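You operate a simulated robot arm through the tools that you are given. There is no shell and no other tool. Be economical: measure what you need, move in short steps, check, and stop when the job is done.

Carry out the task below with a simulated robot arm. There is one attempt and no reset: what you move stays moved.

Task
Charge the air bottle to about 15 bar with the engine at HALF.
Fine: turn the green tap on first; the black valve ends shut; drop back to SLOW after.

The check looks at the end state, three seconds after you hand in, the way a careful person would. Anything else that was tipped, shoved, dropped, spilled or broken makes it a failure.

Robot
A 6-joint arm with a two-finger gripper, fixed in place. Base frame: the origin is at the foot of the arm, x ahead of it, y to its left, z up. Lengths are in m, angles in degrees, forces in N, time in s.
Its first joint turns from -166.0 to 166.0 degrees. Payload 2.45 kg.
Tool frame: the origin (TCP) lies between the finger pads and is the grasp point; the fingertips stand 0.02 m ahead of it; z points along the fingers, y is the line along which they close. The gripper opens to 0.14 m. The gripper's body begins 0.168 m behind the TCP.
Orientation is told as [roll, pitch, yaw] about the base's x, y, z axes, in that order, counted from this pose: with the fingers straight down and closing along the base's y, the tool's x points along the base's -x, its y along +y and its z along -z.

Tools
- The arm moves only by the tool drive_tool. Its argument "increments" is text: rows parted by semicolons, each of 7 numbers parted by spaces: the closure, from 0 (fully open) to 1 (shut), then the shift along the tool's x, y, z in m, then the turn, a rotation vector about the tool's x, y, z in degrees. In form: hand dx dy dz wx wy wz; .... A call has 1 to 12 rows; each row shifts and turns the commanded pose from where the row before left it, along the tool's axes as they then stand. Rows are played at 5 a second. More than 0.05 m and 8.6 degrees between two rows, or a gripper value outside its range, and nothing of the call is played. Where a pose cannot be reached the arm comes as near as it can. A force on the tool above 40 N (or 10 N above the force at the start of the call, whichever is more), or a blocked arm, ends the call early, and 0.2 s more pass. The fingers move at their own pace (about 0.045 m/s each) and stop on an object; they squeeze with about 22 N. The grip force told is the motor's: it shows also when the fingers shut on nothing. Time passes only in rows, and 0.2 s behind the last, so rows that do not move let the fingers close. The reply holds the time, the measured pose of the TCP, the force on the tool along the base axes, the opening and the grip force, in the units named above and with some noise, with the torque about the TCP (base axes, N m) and any sound that the robot's microphone picked up.
- Cameras (640 x 400 px; columns grow to the right, rows downward): "scene" is fixed at [0.2188, -0.5012, 1.7041]; the picture's right is [0.61, -0.80, 0.00], its down [-0.50, -0.38, -0.78] and it looks along [0.62, 0.47, -0.63] (base axes); focal length 337 px, centre (320, 200). "wrist" rides on the gripper at [0.078, 0.011, -0.209] in the tool frame; the picture's right is [-0.14, 0.99, 0.00], its down [-0.92, -0.13, -0.37] and it looks along [-0.37, -0.05, 0.93] (tool axes); focal length 280 px, centre (320, 200). There is no depth. A picture from a camera that has moved, and an enlarged one, comes with that camera's place and axes in the base frame and with its lens.
- snapshot(camera): a new picture of that camera. It takes no simulated time.
- close_up(camera, box): a new picture of the part [left, top, right, bottom] of that camera's present view, enlarged. It takes no simulated time.
- sign_off(): hands the job in; it is judged then, once.

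Work in short steps. Places have to be worked out from the pictures, the camera data and where the tool is seen: move nearer, look again, correct. Check each grasp and each placing, and mend what went wrong. You have 120 turns and 68 pictures in all, those below and enlarged ones among them. Open the gripper and draw the arm clear of the work before you hand the job in, unless the task says otherwise; then end with one line.

The tools are called after ">>>" as name(argument=value, ...) on one line, values as JSON. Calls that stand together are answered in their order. drive_tool: Moves the arm, as the interface text tells. Its arguments: {"type":"object","properties":{"increments":{"type":"string"}},"required":["increments"]} The other tools are called the same way: snapshot (camera) takes a picture; close_up (camera, box) takes an enlarged picture of a part of a camera's view; sign_off () hands the job in.

At the start:

```text
t: 0.0
position: [0.576, 0.3012, 1.2518]
ee_rot: [-0.1, -0.1, 0.0]
force: [1.0, 0.6, -0.4]
torque: [0.03, -0.02, 0.0]
finger_gap: 0.1401
gripper_force: 0.1
```

scene: 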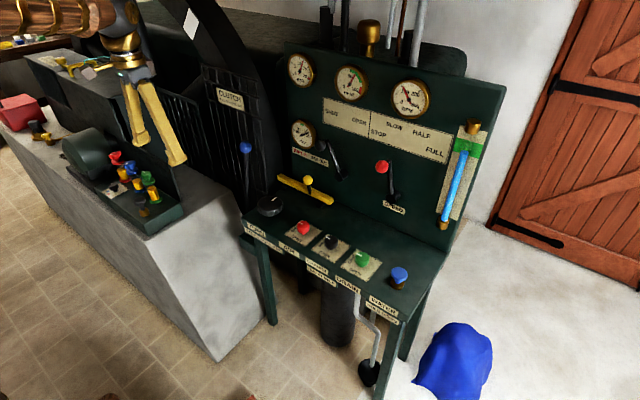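
wrist: 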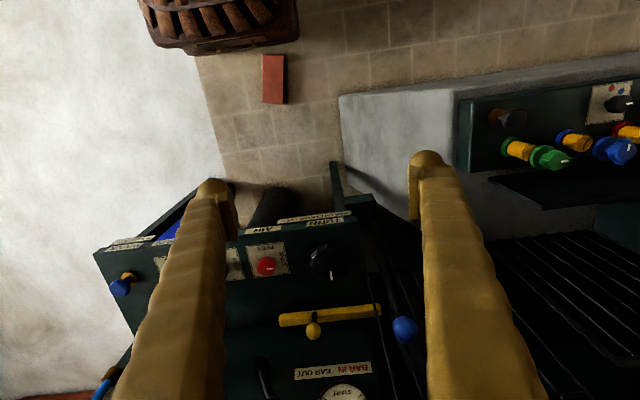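

I begin by reading the panel's labels and gauges in enlarged views.

>>> close_up(camera="scene", box=[270, 40, 510, 190])

>>> close_up(camera="scene", box=[230, 170, 430, 330])

>>> close_up(camera="scene", box=[0, 50, 280, 240])

```text
2.67 times, centred on (390, 115) of scene
camera zoom: at [0.2188, -0.5012, 1.7041], right [0.61, -0.8, 0.0], down [-0.5, -0.38, -0.78], along [0.62, 0.47, -0.63], focal length 898 px, centre (133, 427)
```

zoom: 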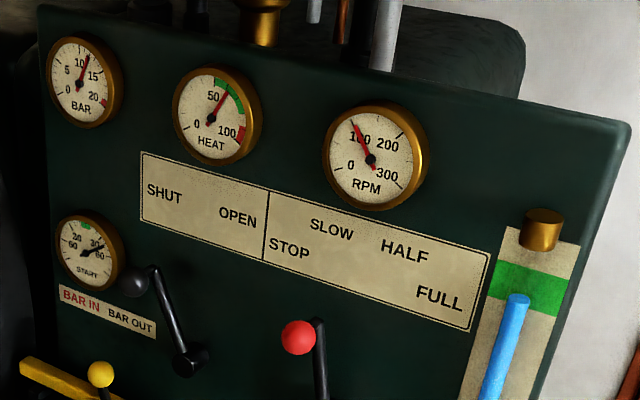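

```text
2.50 times, centred on (330, 250) of scene
camera zoom: at [0.2188, -0.5012, 1.7041], right [0.61, -0.8, 0.0], down [-0.5, -0.38, -0.78], along [0.62, 0.47, -0.63], focal length 842 px, centre (295, 75)
```

zoom: 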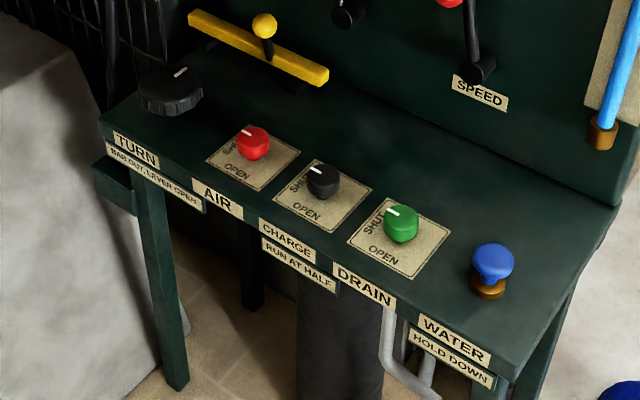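

```text
2.11 times, centred on (140, 145) of scene
camera zoom: at [0.2188, -0.5012, 1.7041], right [0.61, -0.8, 0.0], down [-0.5, -0.38, -0.78], along [0.62, 0.47, -0.63], focal length 709 px, centre (699, 316)
```

zoom: 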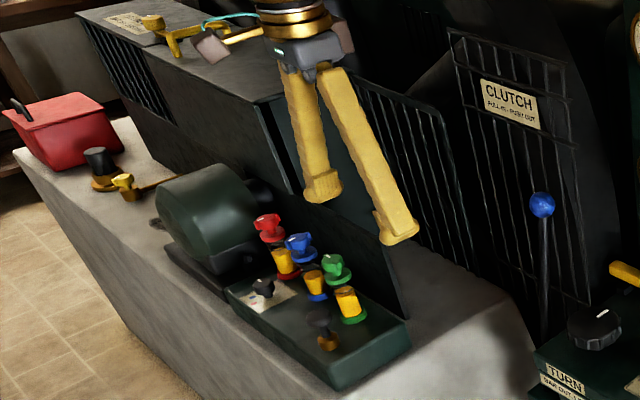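

Two green things exist: the DRAIN knob on the desk and a green tap on the engine side. I look closer at the latter and the surroundings.

>>> close_up(camera="scene", box=[90, 135, 190, 235])

>>> close_up(camera="wrist", box=[460, 60, 640, 200])

>>> close_up(camera="wrist", box=[80, 180, 440, 400])

```text
4.00 times, centred on (140, 185) of scene
camera zoom: at [0.2188, -0.5012, 1.7041], right [0.61, -0.8, 0.0], down [-0.5, -0.38, -0.78], along [0.62, 0.47, -0.63], focal length 1347 px, centre (1040, 260)
```

zoom: 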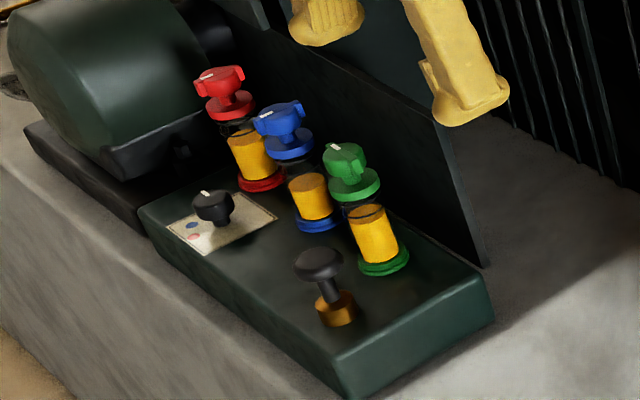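

```text
2.86 times, centred on (550, 130) of wrist
camera zoom: at [0.4978, 0.3121, 1.4611], right [0.14, 0.99, 0.0], down [0.92, -0.13, 0.37], along [0.37, -0.05, -0.93], focal length 801 px, centre (-337, 400)
```

zoom: 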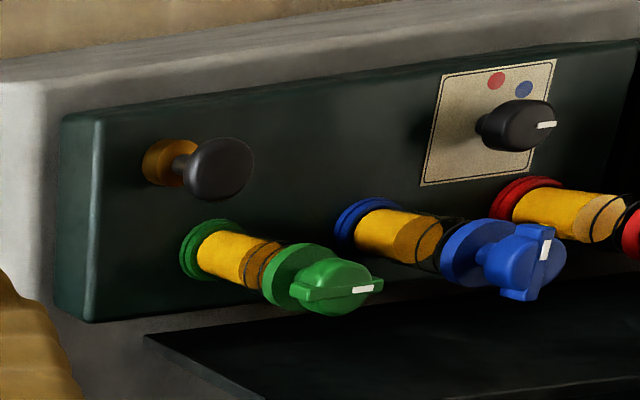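

```text
1.78 times, centred on (260, 290) of wrist
camera zoom: at [0.4978, 0.3121, 1.4611], right [0.14, 0.99, 0.0], down [0.92, -0.13, 0.37], along [0.37, -0.05, -0.93], focal length 498 px, centre (427, 40)
```

zoom: 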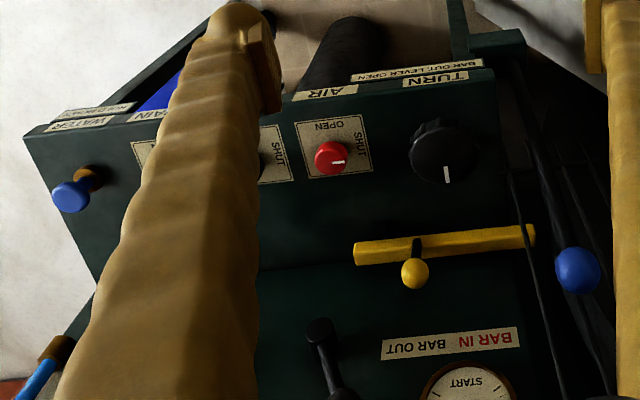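

The side block has three colour-coded oiler/filter cups with taps. I check the remaining surroundings for notes or labels before deciding which "green tap" is meant.

>>> close_up(camera="scene", box=[0, 0, 160, 100])

>>> close_up(camera="scene", box=[300, 0, 480, 110])

>>> close_up(camera="scene", box=[290, 230, 430, 400])

```text
4.00 times, centred on (80, 50) of scene
camera zoom: at [0.2188, -0.5012, 1.7041], right [0.61, -0.8, 0.0], down [-0.5, -0.38, -0.78], along [0.62, 0.47, -0.63], focal length 1347 px, centre (1280, 800)
```

zoom: 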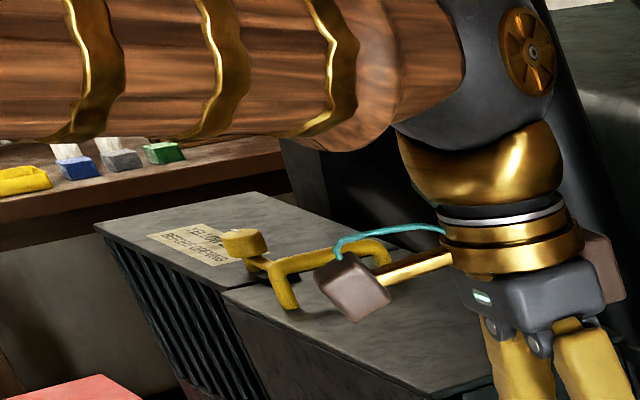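

```text
3.56 times, centred on (390, 55) of scene
camera zoom: at [0.2188, -0.5012, 1.7041], right [0.61, -0.8, 0.0], down [-0.5, -0.38, -0.78], along [0.62, 0.47, -0.63], focal length 1197 px, centre (71, 716)
```

zoom: 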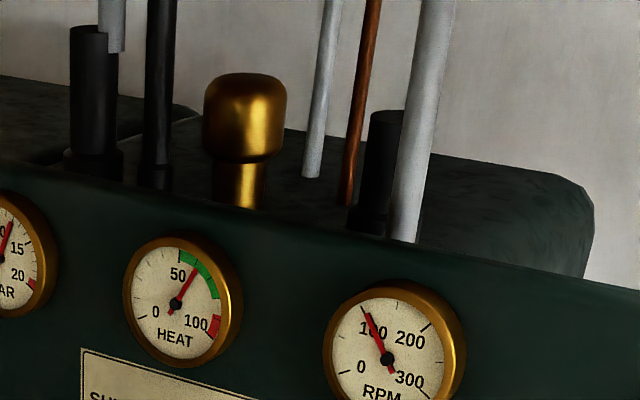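

```text
2.35 times, centred on (360, 315) of scene
camera zoom: at [0.2188, -0.5012, 1.7041], right [0.61, -0.8, 0.0], down [-0.5, -0.38, -0.78], along [0.62, 0.47, -0.63], focal length 792 px, centre (226, -71)
```

zoom: 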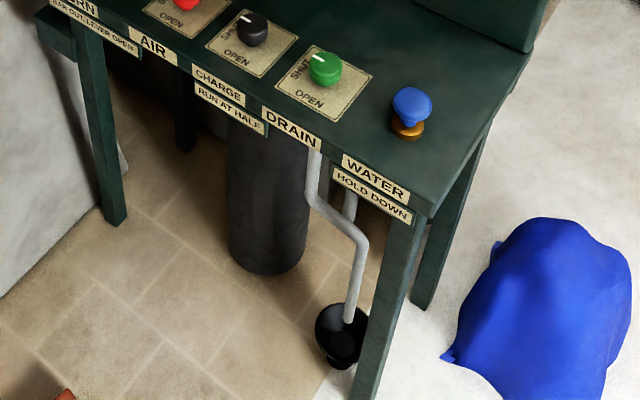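

I move sideways (+y) at this height to view the labels on the engine side and box.

>>> drive_tool(increments="0 0 0.05 0 0 0 0;0 0 0.05 0 0 0 0;0 0 0.05 0 0 0 0;0 0 0.05 0 0 0 0;0 0 0.05 0 0 0 0;0 0 0.05 0 0 0 0;0 0 0.05 0 0 0 0")

>>> snapshot(camera="wrist")

>>> snapshot(camera="scene")

```text
t: 1.6
position: [0.5745, 0.6501, 1.2544]
ee_rot: [0.2, 0.0, 0.0]
force: [-0.7, 0.8, 0.6]
torque: [0.07, -0.03, -0.01]
finger_gap: 0.1401
gripper_force: 0.0
```

```text
56 pictures are left
camera wrist: at [0.4961, 0.6615, 1.4628], right [0.14, 0.99, 0.0], down [0.92, -0.13, 0.37], along [0.37, -0.05, -0.93], focal length 280 px, centre (320, 200)
```

wrist: 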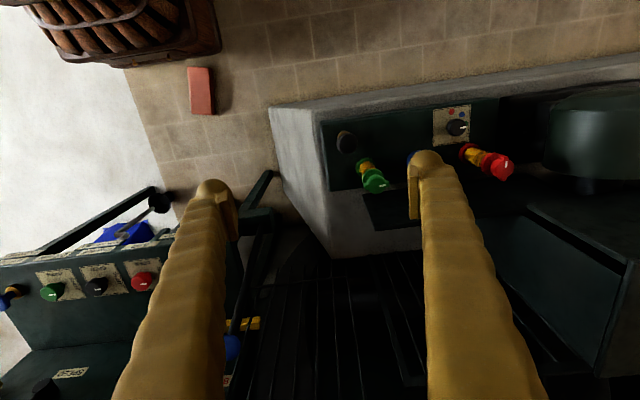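

```text
55 pictures are left
```

scene: 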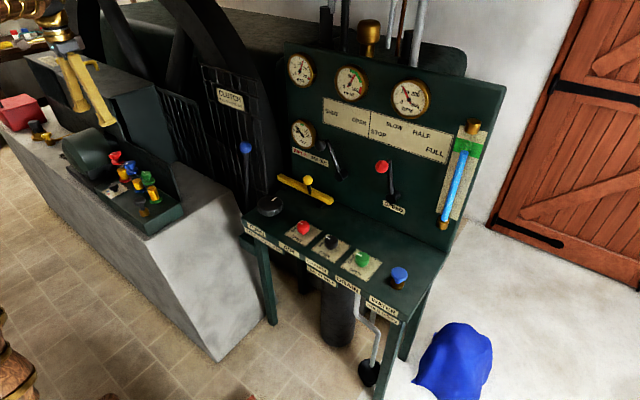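

I enlarge the oiler taps, and the box label with the scene camera.

>>> close_up(camera="wrist", box=[320, 90, 520, 220])

>>> close_up(camera="scene", box=[0, 30, 130, 150])

>>> close_up(camera="scene", box=[100, 145, 170, 210])

```text
3.08 times, centred on (420, 155) of wrist
camera zoom: at [0.4961, 0.6615, 1.4628], right [0.14, 0.99, 0.0], down [0.92, -0.13, 0.37], along [0.37, -0.05, -0.93], focal length 863 px, centre (12, 338)
```

zoom: 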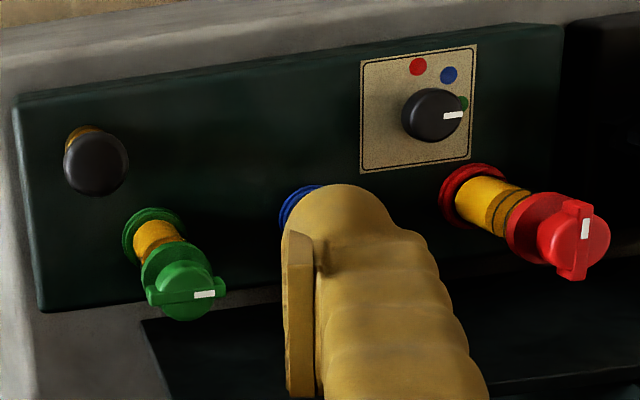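

```text
3.33 times, centred on (65, 90) of scene
camera zoom: at [0.2188, -0.5012, 1.7041], right [0.61, -0.8, 0.0], down [-0.5, -0.38, -0.78], along [0.62, 0.47, -0.63], focal length 1122 px, centre (1170, 567)
```

zoom: 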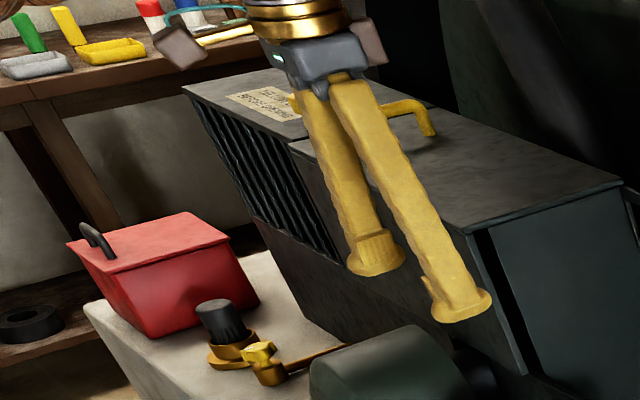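

```text
6.15 times, centred on (135, 178) of scene
camera zoom: at [0.2188, -0.5012, 1.7041], right [0.61, -0.8, 0.0], down [-0.5, -0.38, -0.78], along [0.62, 0.47, -0.63], focal length 2072 px, centre (1458, 338)
```

zoom: 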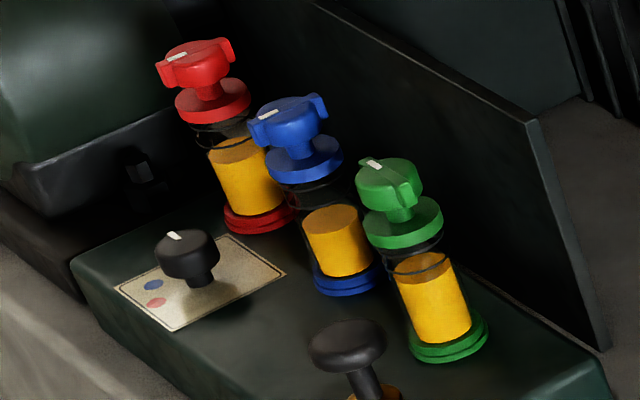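

The selector dial (red/blue/green) plus hand pump beside the three sight-glass cups says these are lubricator feeds: red and blue point one way (feeding the running engine), green is 90° off. DRAIN would only bleed the bottle, so I take the oiler as the green tap. Triangulated its handle is at about (0.692, 0.747, 0.927), bar along y; I yaw the tool -90° and move over it.

>>> drive_tool(increments="0 0 0 0 0 0 8.182;0 0 0 0 0 0 8.182;0 0 0 0 0 0 8.182;0 0 0 0 0 0 8.182;0 0 0 0 0 0 8.182;0 0 0 0 0 0 8.182;0 0 0 0 0 0 8.182;0 0 0 0 0 0 8.182;0 0 0 0 0 0 8.182;0 0 0 0 0 0 8.182;0 0 0 0 0 0 8.18")

>>> snapshot(camera="wrist")

```text
t: 4.0
position: [0.575, 0.6508, 1.2516]
ee_rot: [0.0, -0.1, -90.1]
force: [0.4, 0.3, 0.6]
torque: [0.0, -0.02, -0.02]
finger_gap: 0.1398
gripper_force: 0.1
```

```text
51 pictures are left
camera wrist: at [0.5875, 0.729, 1.4616], right [0.99, -0.14, 0.0], down [-0.13, -0.92, 0.37], along [-0.05, -0.36, -0.93], focal length 280 px, centre (320, 200)
```

wrist: 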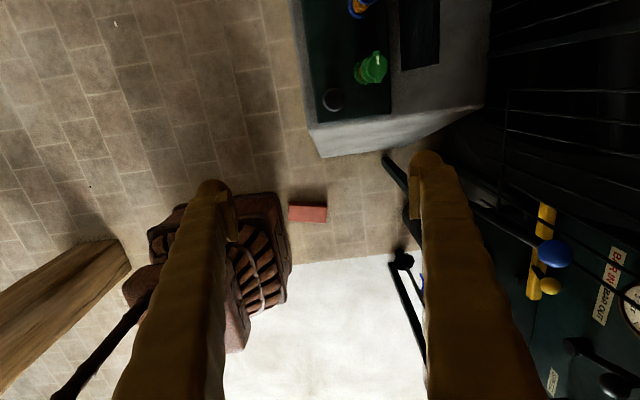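

Green handle re-estimated at (0.686, 0.751). I move above it.

>>> drive_tool(increments="0.3 0.025 0.028 0 0 0 0;0.3 0.025 0.028 0 0 0 0;0.3 0.025 0.028 0 0 0 0;0.3 0.025 0.028 0.03 0 0 0;0.3 0 0 0.05 0 0 0;0.3 0 0 0.05 0 0 0;0.3 0 0 0.05 0 0 0")

>>> snapshot(camera="wrist")

>>> snapshot(camera="scene")

```text
t: 5.6
position: [0.6887, 0.7497, 1.0734]
ee_rot: [0.2, 0.1, -89.9]
force: [-0.2, 0.1, 0.9]
torque: [0.07, 0.0, 0.0]
finger_gap: 0.0982
gripper_force: 0.1
```

```text
50 pictures are left
camera wrist: at [0.7, 0.8267, 1.2827], right [0.99, -0.14, 0.0], down [-0.13, -0.92, 0.37], along [-0.05, -0.36, -0.93], focal length 280 px, centre (320, 200)
```

wrist: 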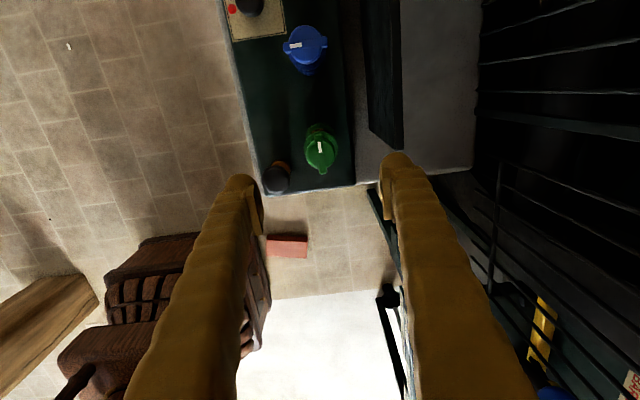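

```text
49 pictures are left
```

scene: 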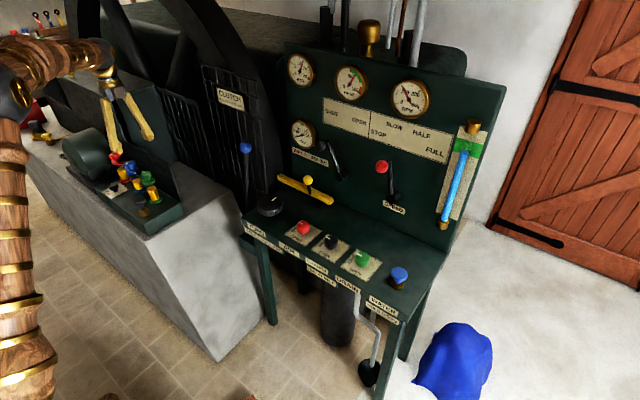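

Tap is at about (0.690, 0.754). I narrow to ~6 cm and come down to z≈0.96, then check.

>>> drive_tool(increments="0.55 0.004 0 0 0 0 0;0.55 0 0 0.03 0 0 0;0.55 0 0 0.04 0 0 0;0.55 0 0 0.04 0 0 0;0.55 0 0 0 0 0 0")

>>> close_up(camera="wrist", box=[220, 30, 460, 230])

>>> close_up(camera="scene", box=[90, 120, 200, 220])

```text
t: 6.8
position: [0.6893, 0.7548, 0.9611]
ee_rot: [0.0, 0.1, -90.0]
force: [-0.2, 1.0, -0.1]
torque: [0.0, 0.0, -0.04]
finger_gap: 0.0633
gripper_force: 0.1
```

```text
2.00 times, centred on (340, 130) of wrist
camera zoom: at [0.6995, 0.8326, 1.1699], right [0.99, -0.14, 0.0], down [-0.13, -0.92, 0.37], along [-0.05, -0.36, -0.93], focal length 561 px, centre (280, 340)
```

zoom: 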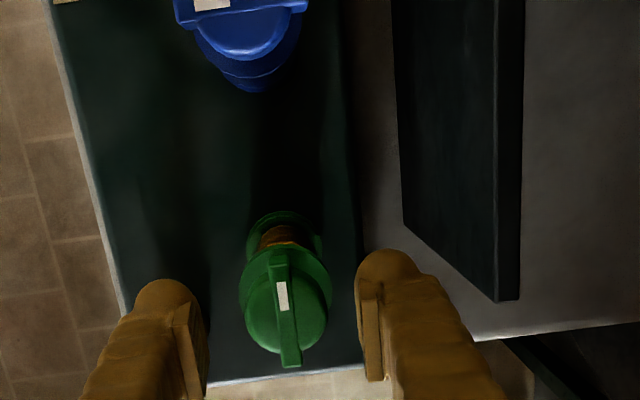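

```text
4.00 times, centred on (145, 170) of scene
camera zoom: at [0.2188, -0.5012, 1.7041], right [0.61, -0.8, 0.0], down [-0.5, -0.38, -0.78], along [0.62, 0.47, -0.63], focal length 1347 px, centre (1020, 320)
```

zoom: 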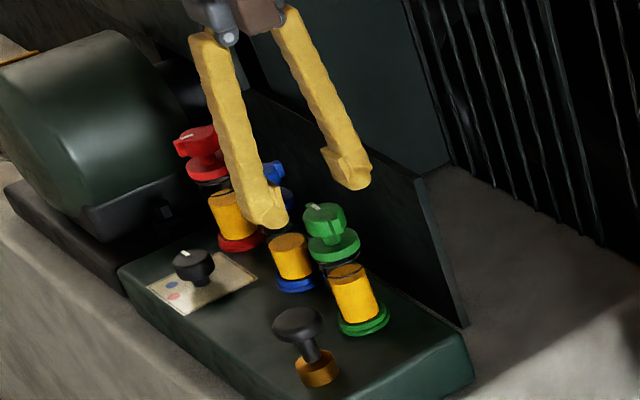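

Handle top is near z≈0.925, centre about (0.690, 0.749). I descend until the tips straddle the hub and close gently.

>>> drive_tool(increments="0.55 -0.005 0 0.015 0 0 0;0.55 0 0 0.015 0 0 0;0.55 0 0 0 0 0 0")

>>> close_up(camera="wrist", box=[220, 50, 460, 250])

>>> close_up(camera="scene", box=[110, 130, 190, 210])

```text
t: 7.6
position: [0.6884, 0.7502, 0.933]
ee_rot: [0.0, 0.0, -90.1]
force: [-0.3, 0.0, 0.3]
torque: [0.03, 0.0, 0.02]
finger_gap: 0.0631
gripper_force: 0.1
```

```text
2.00 times, centred on (340, 150) of wrist
camera zoom: at [0.6997, 0.829, 1.141], right [0.99, -0.14, 0.0], down [-0.13, -0.92, 0.37], along [-0.05, -0.36, -0.93], focal length 561 px, centre (280, 300)
```

zoom: 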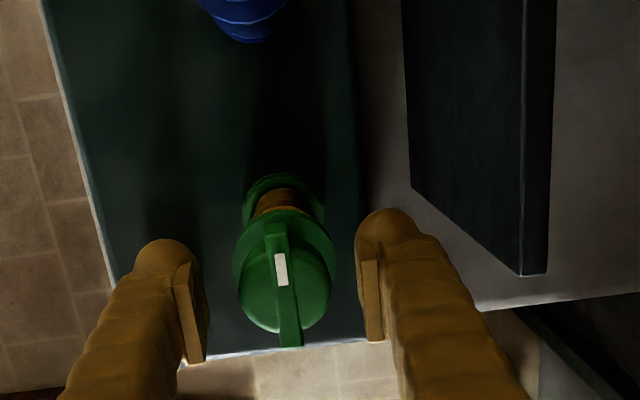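

```text
5.00 times, centred on (150, 170) of scene
camera zoom: at [0.2188, -0.5012, 1.7041], right [0.61, -0.8, 0.0], down [-0.5, -0.38, -0.78], along [0.62, 0.47, -0.63], focal length 1683 px, centre (1170, 350)
```

zoom: 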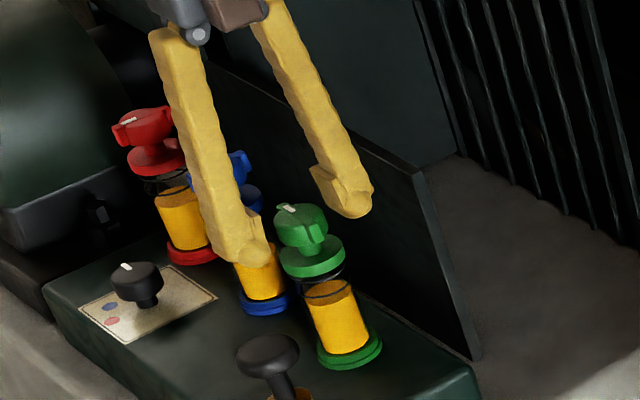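

Handle top sits around the tip level; I lower another 12 mm and close on the hub.

>>> drive_tool(increments="0.55 0 0 0.012 0 0 0;0.7 0 0 0 0 0 0;0.8 0 0 0 0 0 0;0.9 0 0 0 0 0 0;0.9 0 0 0 0 0 0")

>>> close_up(camera="wrist", box=[220, 50, 460, 250])

```text
t: 8.9
position: [0.6899, 0.7517, 0.9206]
ee_rot: [0.2, 0.0, -90.1]
force: [4.3, 6.5, -7.6]
torque: [-0.06, -0.04, 0.09]
finger_gap: 0.0343
gripper_force: 43.8
stopped in row 5: the force on the tool passed its limit at 42 N (the readings are from after the stop); the commanded pose is now the measured one
```

```text
2.00 times, centred on (340, 150) of wrist
camera zoom: at [0.7009, 0.8288, 1.1295], right [0.99, -0.14, 0.0], down [-0.13, -0.92, 0.37], along [-0.05, -0.36, -0.93], focal length 561 px, centre (280, 300)
```

zoom: 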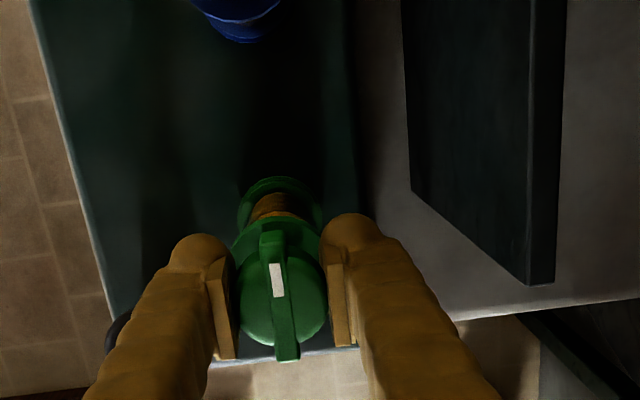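

Hub is gripped (gap 34 mm). I turn it counter-clockwise seen from above (tool -z), first 24°, and check that it follows.

>>> drive_tool(increments="0.9 0 0 0 0 0 -8;0.9 0 0 0 0 0 -8;0.9 0 0 0 0 0 -8")

>>> close_up(camera="wrist", box=[220, 50, 460, 250])

```text
t: 9.7
position: [0.6899, 0.7506, 0.9206]
ee_rot: [0.2, 0.0, -66.1]
force: [3.4, 4.4, -10.8]
torque: [0.04, 0.03, 0.04]
finger_gap: 0.0339
gripper_force: 45.5
```

```text
2.00 times, centred on (340, 150) of wrist
camera zoom: at [0.6677, 0.8264, 1.1294], right [0.96, 0.28, 0.0], down [0.26, -0.89, 0.37], along [0.1, -0.35, -0.93], focal length 561 px, centre (280, 300)
```

zoom: 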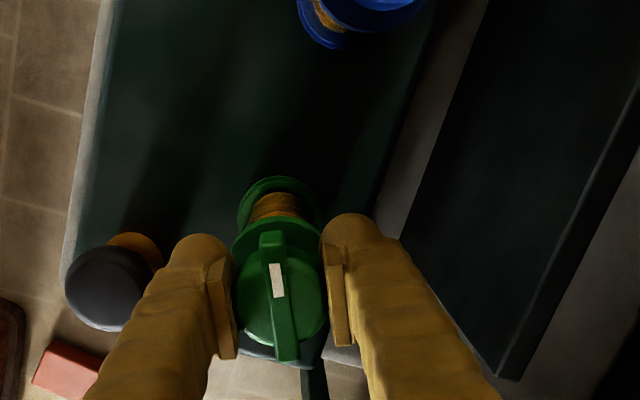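

The handle follows the gripper exactly. I continue the remaining 66°.

>>> drive_tool(increments="0.9 0 0 0 0 0 -8.25;0.9 0 0 0 0 0 -8.25;0.9 0 0 0 0 0 -8.25;0.9 0 0 0 0 0 -8.25;0.9 0 0 0 0 0 -8.25;0.9 0 0 0 0 0 -8.25;0.9 0 0 0 0 0 -8.25;0.9 0 0 0 0 0 -8.25;0.9 0 0 0 0 0 0")

>>> close_up(camera="wrist", box=[220, 50, 640, 250])

>>> close_up(camera="scene", box=[110, 130, 190, 210])

```text
t: 11.7
position: [0.6883, 0.7494, 0.9203]
ee_rot: [-0.1, 0.0, 0.2]
force: [-3.1, -0.1, -1.9]
torque: [0.03, -0.01, -0.05]
finger_gap: 0.0344
gripper_force: 44.8
stopped in row 9: the force on the tool passed its limit at 41 N (the readings are from after the stop); the commanded pose is now the measured one
```

```text
1.52 times, centred on (430, 150) of wrist
camera zoom: at [0.6111, 0.7606, 1.1291], right [0.14, 0.99, 0.0], down [0.92, -0.13, 0.37], along [0.37, -0.05, -0.93], focal length 427 px, centre (152, 276)
```

zoom: 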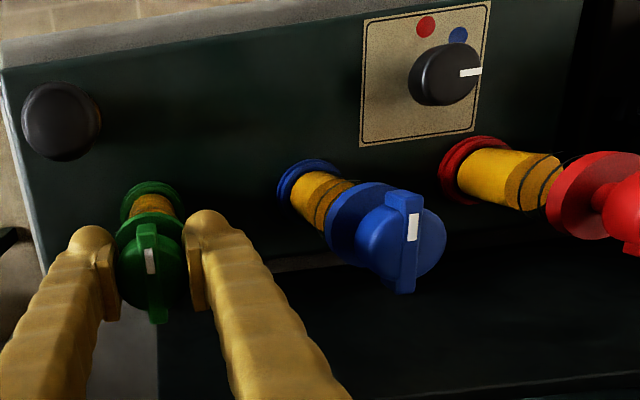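

```text
5.00 times, centred on (150, 170) of scene
camera zoom: at [0.2188, -0.5012, 1.7041], right [0.61, -0.8, 0.0], down [-0.5, -0.38, -0.78], along [0.62, 0.47, -0.63], focal length 1683 px, centre (1170, 350)
```

zoom: 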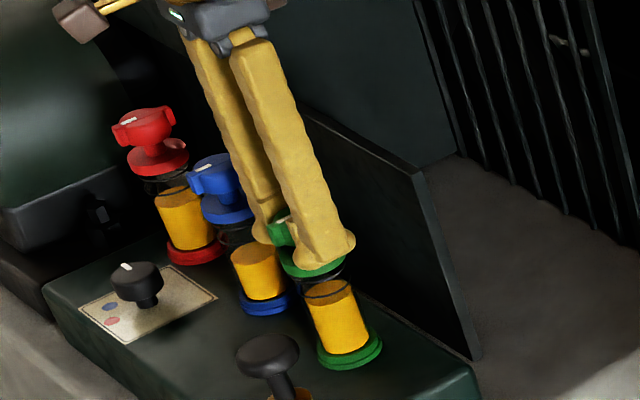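

Green now matches red and blue. I release and lift, then look at whether it stays and drips.

>>> drive_tool(increments="0.55 0 0 0 0 0 0;0.5 0 0 0 0 0 0;0.5 0 0 0 0 0 0;0.5 0 0 -0.05 0 0 0;0.5 0 0 -0.05 0 0 0;0.5 0 0 -0.05 0 0 0;0.5 0.02 -0.05 -0.05 0 0 0;0.5 0.02 -0.05 -0.05 0 0 0;0.5 0 -0.05 0 0 0 0")

>>> close_up(camera="scene", box=[110, 140, 170, 210])

>>> snapshot(camera="wrist")

```text
refused: row 7 steps farther than a row can; nothing moved
```

```text
5.71 times, centred on (140, 175) of scene
camera zoom: at [0.2188, -0.5012, 1.7041], right [0.61, -0.8, 0.0], down [-0.5, -0.38, -0.78], along [0.62, 0.47, -0.63], focal length 1924 px, centre (1349, 343)
```

zoom: 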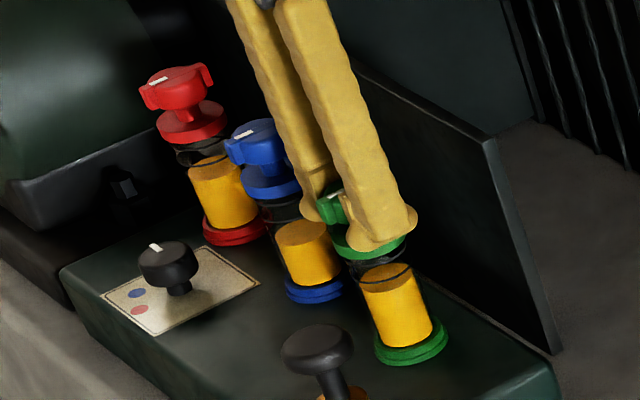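

```text
39 pictures are left
camera wrist: at [0.6111, 0.7606, 1.1291], right [0.14, 0.99, 0.0], down [0.92, -0.13, 0.37], along [0.37, -0.05, -0.93], focal length 280 px, centre (320, 200)
```

wrist: 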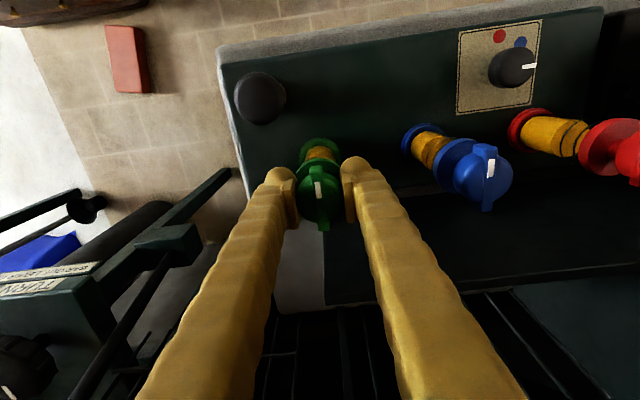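

Refused for step size; I redo with smaller steps, lifting and heading toward the panel.

>>> drive_tool(increments="0.55 0 0 0 0 0 0;0.5 0 0 0 0 0 0;0.5 0 0 0 0 0 0;0.5 0 0 -0.05 0 0 0;0.5 0 0 -0.05 0 0 0;0.5 0 0 -0.05 0 0 0;0.5 0 0 -0.05 0 0 0;0.5 0.04 0 0 0 0 0;0.5 0.04 0 0 0 0 0;0.5 0.04 0 0 0 0 0;0.5 0.02 -0.04 0 0 0 0;0.5 0.02 -0.04 0 0 0 0")

>>> drive_tool(increments="0.5 0 -0.05 0 0 0 0;0.5 0 -0.05 0 0 0 0;0.5 0 -0.05 0 0 0 0;0.5 0 -0.05 0 0 0 0;0.5 0 -0.05 0 0 0 0;0.5 0 -0.05 0 0 0 0;0.5 0 -0.05 0 0 0 0;0.5 0 -0.05 0 0 0 0;0.5 0 -0.05 0 0 0 0")

>>> snapshot(camera="scene")

>>> snapshot(camera="wrist")

```text
t: 14.3
position: [0.5295, 0.6689, 1.1191]
ee_rot: [0.0, -0.1, 0.0]
force: [1.4, -0.4, -0.8]
torque: [-0.04, 0.04, 0.01]
finger_gap: 0.0704
gripper_force: 0.0
```

```text
t: 16.3
position: [0.5304, 0.2182, 1.1188]
ee_rot: [0.0, -0.2, 0.1]
force: [-0.1, -0.2, -1.1]
torque: [-0.03, -0.05, 0.01]
finger_gap: 0.0699
gripper_force: 0.0
```

```text
38 pictures are left
```

scene: 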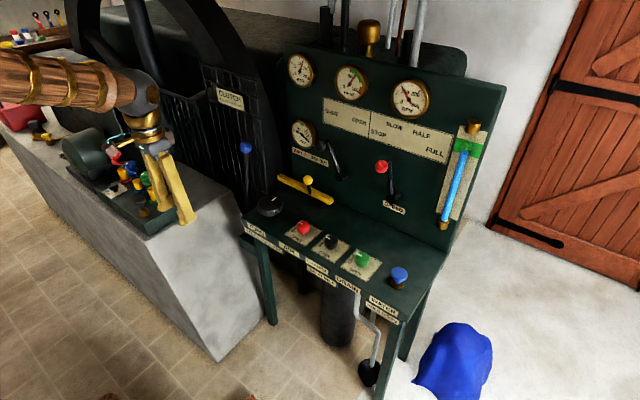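

```text
37 pictures are left
camera wrist: at [0.4515, 0.2301, 1.3282], right [0.14, 0.99, 0.0], down [0.92, -0.13, 0.37], along [0.37, -0.05, -0.93], focal length 280 px, centre (320, 200)
```

wrist: 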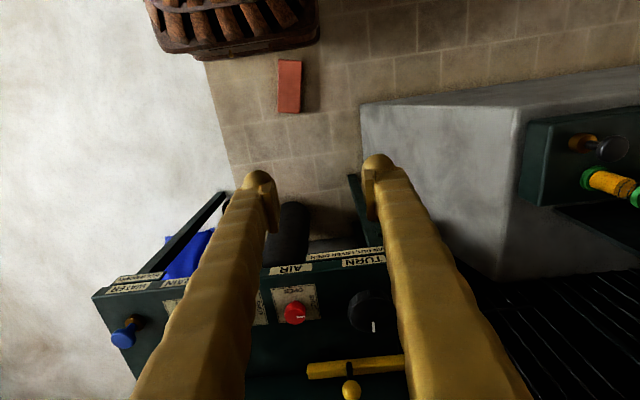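

Triangulation gives AIR knob (0.918, 0.107, 0.83), CHARGE (black) ≈ (0.915, -0.023, 0.83), DRAIN ≈ (0.916, -0.149, 0.83). For the SPEED lever I need a second view of the panel: move to y≈-0.1 and tilt the tool forward ~50°.

>>> drive_tool(increments="0.5 0 -0.04 0 0 -8.5 0;0.5 0 -0.04 0 0 -8.5 0;0.5 0 -0.04 0 0 -8.5 0;0.5 0 -0.04 0 0 -8.5 0;0.5 0 -0.04 0 0 -8.5 0;0.5 0 -0.04 0 0 -8.5 0;0.5 0 -0.04 0 0 0 0")

>>> snapshot(camera="wrist")

>>> close_up(camera="scene", box=[280, 40, 470, 220])

```text
t: 17.9
position: [0.5221, -0.0622, 1.1079]
ee_rot: [-0.1, -47.8, -1.9]
force: [-0.4, 2.2, 1.0]
torque: [-0.12, 0.2, -0.13]
finger_gap: 0.0701
gripper_force: 0.0
out of reach, approached as far as the arm can: row 6
```

```text
36 pictures are left
camera wrist: at [0.3157, -0.044, 1.191], right [0.13, 0.99, 0.1], down [0.34, -0.14, 0.93], along [0.93, -0.08, -0.35], focal length 280 px, centre (320, 200)
```

wrist: 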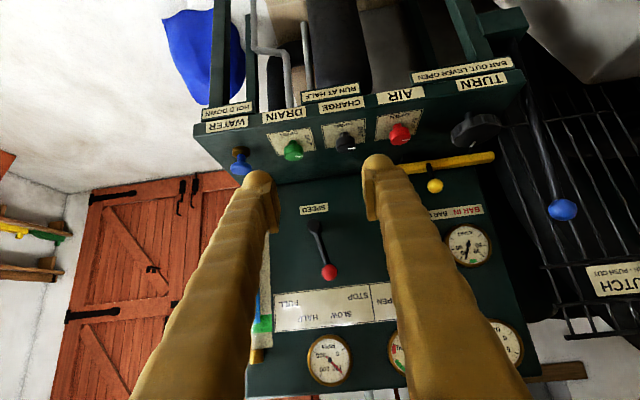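

```text
2.22 times, centred on (375, 130) of scene
camera zoom: at [0.2188, -0.5012, 1.7041], right [0.61, -0.8, 0.0], down [-0.5, -0.38, -0.78], along [0.62, 0.47, -0.63], focal length 748 px, centre (198, 356)
```

zoom: 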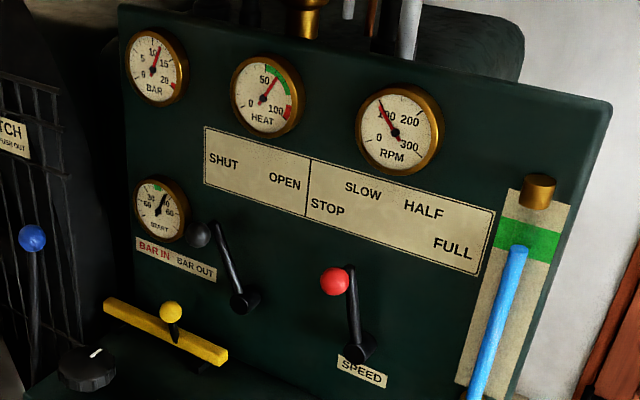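

Ball of SPEED lever ≈ (1.057, -0.109, 1.112), pivot ≈ (1.12, -0.14, 0.96); label angles imply HALF needs the ball ~6 cm towards -y. I approach with the tilted tool, stopping well short.

>>> drive_tool(increments="0.43 -0.0326 -0.0047 0.0324 0 0 0;0.43 -0.0326 -0.0047 0.0324 0 0 0;0.43 -0.0326 -0.0047 0.0324 0 0 0;0.43 -0.0326 -0.0047 0.0324 0 0 0;0.43 -0.0326 -0.0047 0.0324 0 0 0;0.43 -0.0326 -0.0047 0.0324 0 0 0;0.43 -0.0326 -0.0047 0.0324 0 0 0;0.43 -0.0326 -0.0047 0.0324 0 0 0;0.43 0 0 0 0 0 0")

>>> snapshot(camera="wrist")

```text
t: 19.9
position: [0.8959, -0.0902, 1.1605]
ee_rot: [0.0, -51.1, 0.0]
force: [-0.5, 0.6, 0.1]
torque: [-0.01, -0.05, -0.01]
finger_gap: 0.0798
gripper_force: 0.0
```

```text
34 pictures are left
camera wrist: at [0.6852, -0.0795, 1.2301], right [0.09, 0.99, 0.11], down [0.29, -0.13, 0.95], along [0.95, -0.05, -0.3], focal length 280 px, centre (320, 200)
```

wrist: 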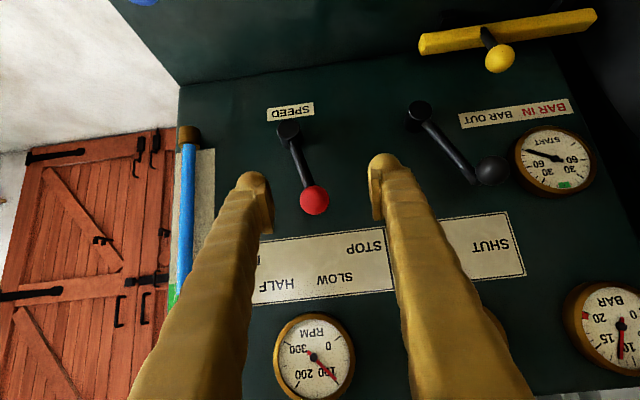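

Ball confirmed at (1.057, -0.108, 1.112). I line up and advance along the fingers so the ball lies between the pads, then close.

>>> drive_tool(increments="0.43 -0.0318 -0.009 0.02 0 0 0;0.43 -0.0318 -0.009 0.02 0 0 0;0.43 0 0 0.035 0 0 0;0.43 0 0 0.035 0 0 0;0.43 0 0 0.035 0 0 0;0.43 0 0 0 0 0 0")

>>> close_up(camera="wrist", box=[200, 50, 480, 250])

>>> close_up(camera="scene", box=[310, 80, 470, 220])

```text
t: 21.3
position: [1.0503, -0.1073, 1.1202]
ee_rot: [0.0, -51.1, 0.0]
force: [0.2, 0.2, 0.3]
torque: [0.0, -0.03, 0.0]
finger_gap: 0.08
gripper_force: 0.1
```

```text
2.00 times, centred on (340, 150) of wrist
camera zoom: at [0.8388, -0.0968, 1.1897], right [0.09, 0.99, 0.11], down [0.29, -0.13, 0.95], along [0.95, -0.05, -0.3], focal length 561 px, centre (280, 300)
```

zoom: 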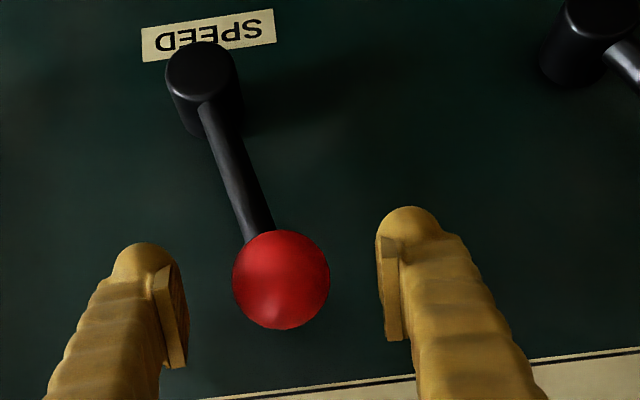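

```text
2.86 times, centred on (390, 150) of scene
camera zoom: at [0.2188, -0.5012, 1.7041], right [0.61, -0.8, 0.0], down [-0.5, -0.38, -0.78], along [0.62, 0.47, -0.63], focal length 962 px, centre (120, 343)
```

zoom: 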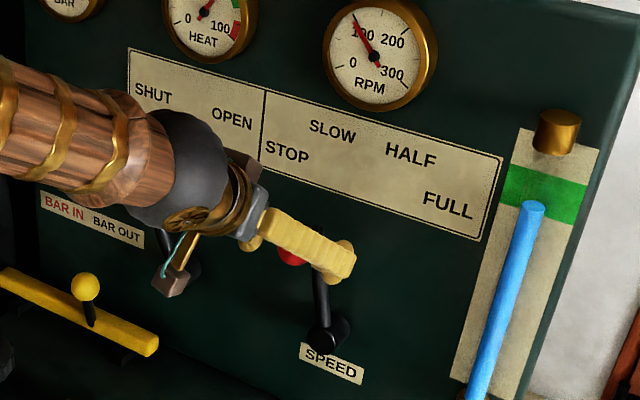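

Ball sits between the pads. I cage it (gap ~45 mm, not squeezing) and slide towards -y in small steps.

>>> drive_tool(increments="0.68 0 0 0 0 0 0;0.68 0 0 0 0 0 0;0.68 0 0 0 0 0 0;0.68 0 -0.015 0 0 0 0;0.68 0 -0.015 0 0 0 0;0.68 0 -0.015 0 0 0 0;0.68 0 -0.01 0 0 0 0;0.68 0 0 0 0 0 0")

>>> close_up(camera="scene", box=[280, 40, 460, 210])

```text
t: 23.1
position: [1.0501, -0.1648, 1.1198]
ee_rot: [0.1, -51.1, 0.1]
force: [0.2, 0.3, 0.8]
torque: [0.0, 0.01, -0.03]
finger_gap: 0.0447
gripper_force: 0.1
```

```text
2.35 times, centred on (370, 125) of scene
camera zoom: at [0.2188, -0.5012, 1.7041], right [0.61, -0.8, 0.0], down [-0.5, -0.38, -0.78], along [0.62, 0.47, -0.63], focal length 792 px, centre (202, 376)
```

zoom: 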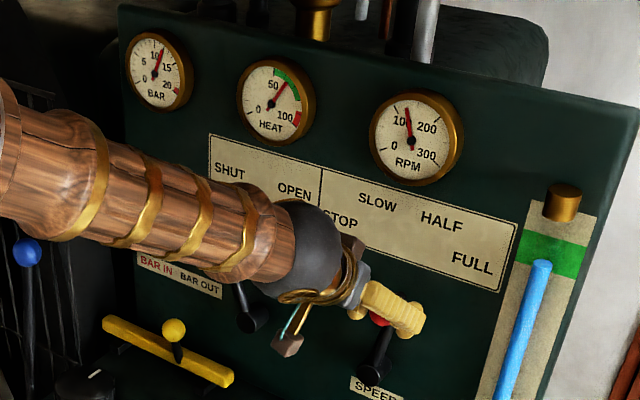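

RPM is rising. I wait two seconds for it to settle and view lever and labels from the wrist.

>>> drive_tool(increments="0.68 0 0 0 0 0 0;0.68 0 0 0 0 0 0;0.68 0 0 0 0 0 0;0.68 0 0 0 0 0 0;0.68 0 0 0 0 0 0;0.68 0 0 0 0 0 0;0.6 0 0 0 0 0 0;0.43 0 0 0 0 0 0;0.43 0 0 0 0 0 0;0.43 0 0 0 0 0 0")

>>> close_up(camera="scene", box=[280, 40, 460, 210])

>>> snapshot(camera="wrist")

```text
t: 25.3
position: [1.05, -0.1646, 1.12]
ee_rot: [0.0, -51.0, 0.1]
force: [0.4, -0.3, -0.2]
torque: [0.02, 0.0, -0.03]
finger_gap: 0.0801
gripper_force: 0.1
```

```text
2.35 times, centred on (370, 125) of scene
camera zoom: at [0.2188, -0.5012, 1.7041], right [0.61, -0.8, 0.0], down [-0.5, -0.38, -0.78], along [0.62, 0.47, -0.63], focal length 792 px, centre (202, 376)
```

zoom: 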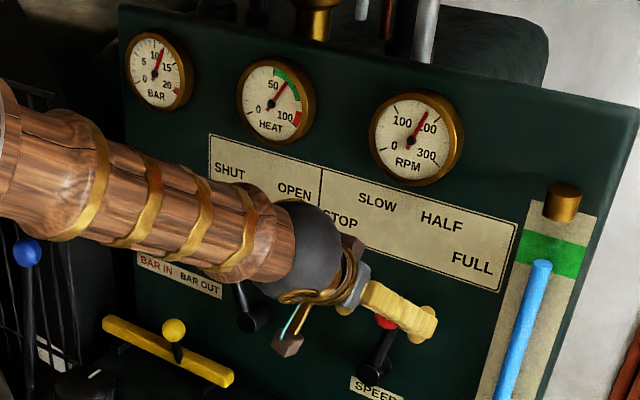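

```text
29 pictures are left
camera wrist: at [0.839, -0.1535, 1.1904], right [0.09, 0.99, 0.11], down [0.29, -0.13, 0.95], along [0.95, -0.05, -0.3], focal length 280 px, centre (320, 200)
```

wrist: 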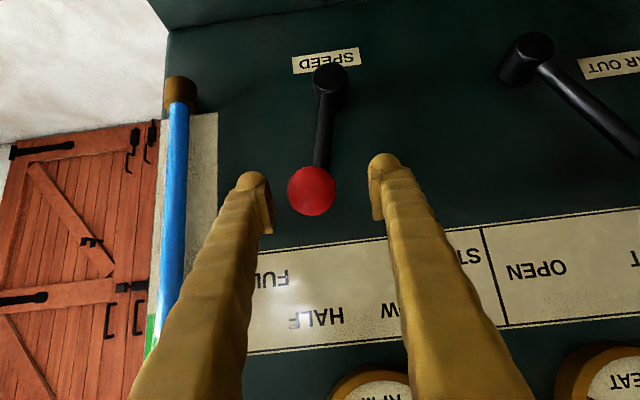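

RPM ~190, lever ball moved to y≈-0.171 pointing at HALF. I withdraw, straighten the tool and move toward the CHARGE knob.

>>> drive_tool(increments="0.43 0 0 -0.04 0 0 0;0.43 0 0 -0.04 0 0 0;0.43 0 0 -0.045 0 0 0;0.43 0 0.0237 0 0 8.5 0;0.43 0 0.0237 0 0 8.5 0;0.43 0 0.0237 0 0 8.5 0;0.43 0 0.0237 0 0 8.5 0;0.43 0 0.0237 0 0 8.5 0;0.43 0 0.0237 0 0 8.5 0;0.43 0.03 0 0 0 0 0;0.43 0.03 0 0 0 0 0")

>>> drive_tool(increments="0.43 0 0 0 0 0 8.182;0.43 0 0 0 0 0 8.182;0.43 0 0 0 0 0 8.182;0.43 0 0 0 0 0 8.182;0.43 0 0 0 0 0 8.182;0.43 0 0 0 0 0 8.182;0.43 0 0 0 0 0 8.182;0.43 0 0 0 0 0 8.182;0.43 0 0 0 0 0 8.182;0.43 0 0 0 0 0 8.182;0.43 0 0 0 0 0 8.18")

>>> snapshot(camera="wrist")

>>> snapshot(camera="scene")

```text
t: 27.7
position: [0.8919, -0.0236, 1.1967]
ee_rot: [0.1, 0.0, 0.2]
force: [0.3, 0.1, -0.2]
torque: [0.03, 0.03, 0.01]
finger_gap: 0.0799
gripper_force: 0.0
```

```text
t: 30.1
position: [0.893, -0.0217, 1.2004]
ee_rot: [0.2, 0.0, -89.9]
force: [0.2, -0.2, -0.5]
torque: [0.0, 0.03, -0.01]
finger_gap: 0.0799
gripper_force: 0.1
```

```text
28 pictures are left
camera wrist: at [0.9034, 0.0561, 1.4084], right [0.99, -0.14, 0.0], down [-0.13, -0.92, 0.37], along [-0.05, -0.36, -0.93], focal length 280 px, centre (320, 200)
```

wrist: 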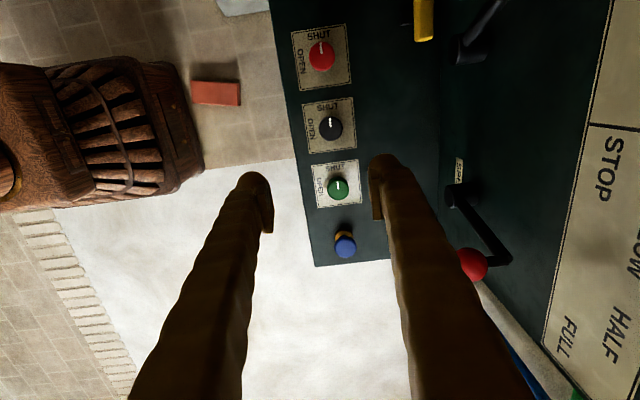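

```text
27 pictures are left
```

scene: 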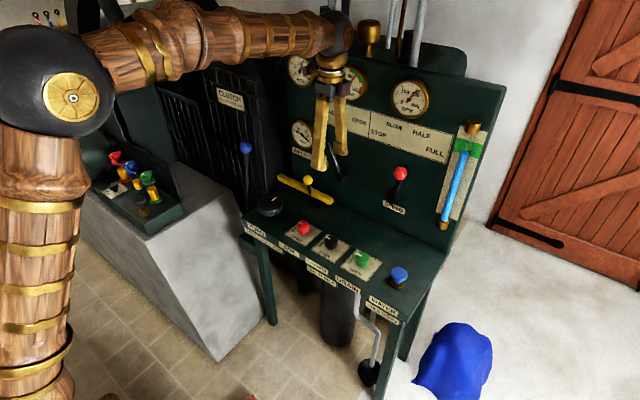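

CHARGE knob ≈ (0.915, -0.018, ~0.83), mark at SHUT, OPEN toward -x (counter-clockwise 90°). I align and descend to z≈0.90.

>>> drive_tool(increments="0.55 0.004 0.022 0 0 0 0;0.55 0 0 0.05 0 0 0;0.55 0 0 0.05 0 0 0;0.55 0 0 0.05 0 0 0;0.55 0 0 0.05 0 0 0;0.55 0 0 0.05 0 0 0;0.55 0 0 0.05 0 0 0;0.55 0 0 0 0 0 0")

>>> close_up(camera="wrist", box=[220, 50, 460, 250])

>>> snapshot(camera="scene")

```text
t: 31.9
position: [0.917, -0.019, 0.8988]
ee_rot: [0.2, 0.0, -89.9]
force: [0.0, 0.1, 0.6]
torque: [0.01, 0.02, 0.0]
finger_gap: 0.0631
gripper_force: 0.1
```

```text
2.00 times, centred on (340, 150) of wrist
camera zoom: at [0.9287, 0.0595, 1.1085], right [0.99, -0.14, 0.0], down [-0.13, -0.92, 0.37], along [-0.05, -0.36, -0.93], focal length 561 px, centre (280, 300)
```

zoom: 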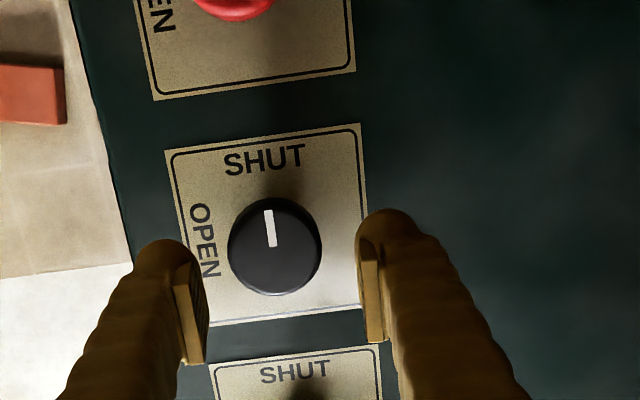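

```text
25 pictures are left
```

scene: 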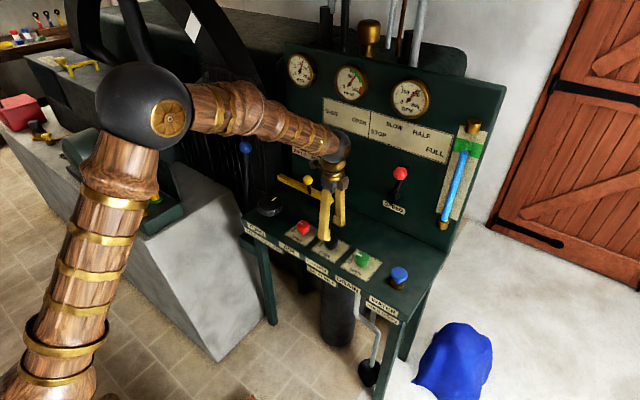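

Knob centred (Ø≈45 mm); BAR gauge is visible. I descend to put the tips beside the knob's cylinder and close.

>>> drive_tool(increments="0.55 0 -0.001 0.02 0 0 0;0.55 0 0 0.02 0 0 0;0.55 0 0 0.012 0 0 0;0.55 0 0 0.008 0 0 0;0.62 0 0 0 0 0 0;0.67 0 0 0 0 0 0;0.72 0 0 0 0 0 0;0.76 0 0 0 0 0 0;0.78 0 0 0 0 0 0")

>>> close_up(camera="wrist", box=[220, 50, 460, 250])

```text
t: 33.9
position: [0.9148, -0.019, 0.8393]
ee_rot: [0.2, 0.0, -89.9]
force: [-0.8, -0.6, -2.8]
torque: [-0.01, 0.05, 0.0]
finger_gap: 0.045
gripper_force: 44.8
```

```text
2.00 times, centred on (340, 150) of wrist
camera zoom: at [0.9259, 0.0597, 1.0483], right [0.99, -0.14, 0.0], down [-0.13, -0.92, 0.37], along [-0.05, -0.36, -0.93], focal length 561 px, centre (280, 300)
```

zoom: 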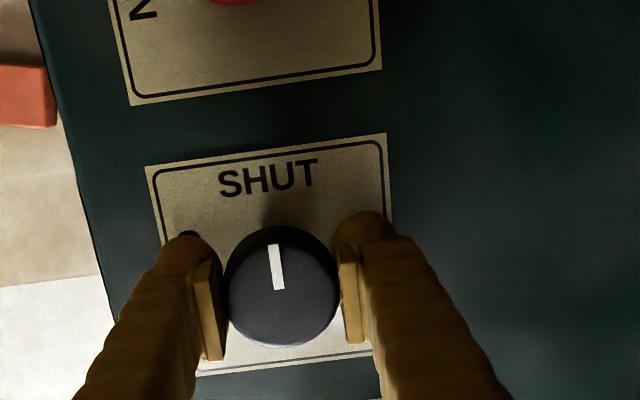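

Knob is gripped (45 mm). I read the gauges before opening.

>>> close_up(camera="scene", box=[280, 45, 440, 125])

```text
4.00 times, centred on (360, 85) of scene
camera zoom: at [0.2188, -0.5012, 1.7041], right [0.61, -0.8, 0.0], down [-0.5, -0.38, -0.78], along [0.62, 0.47, -0.63], focal length 1347 px, centre (160, 660)
```

zoom: 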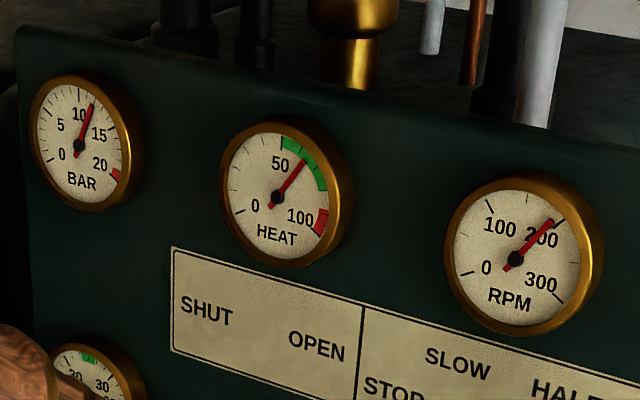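

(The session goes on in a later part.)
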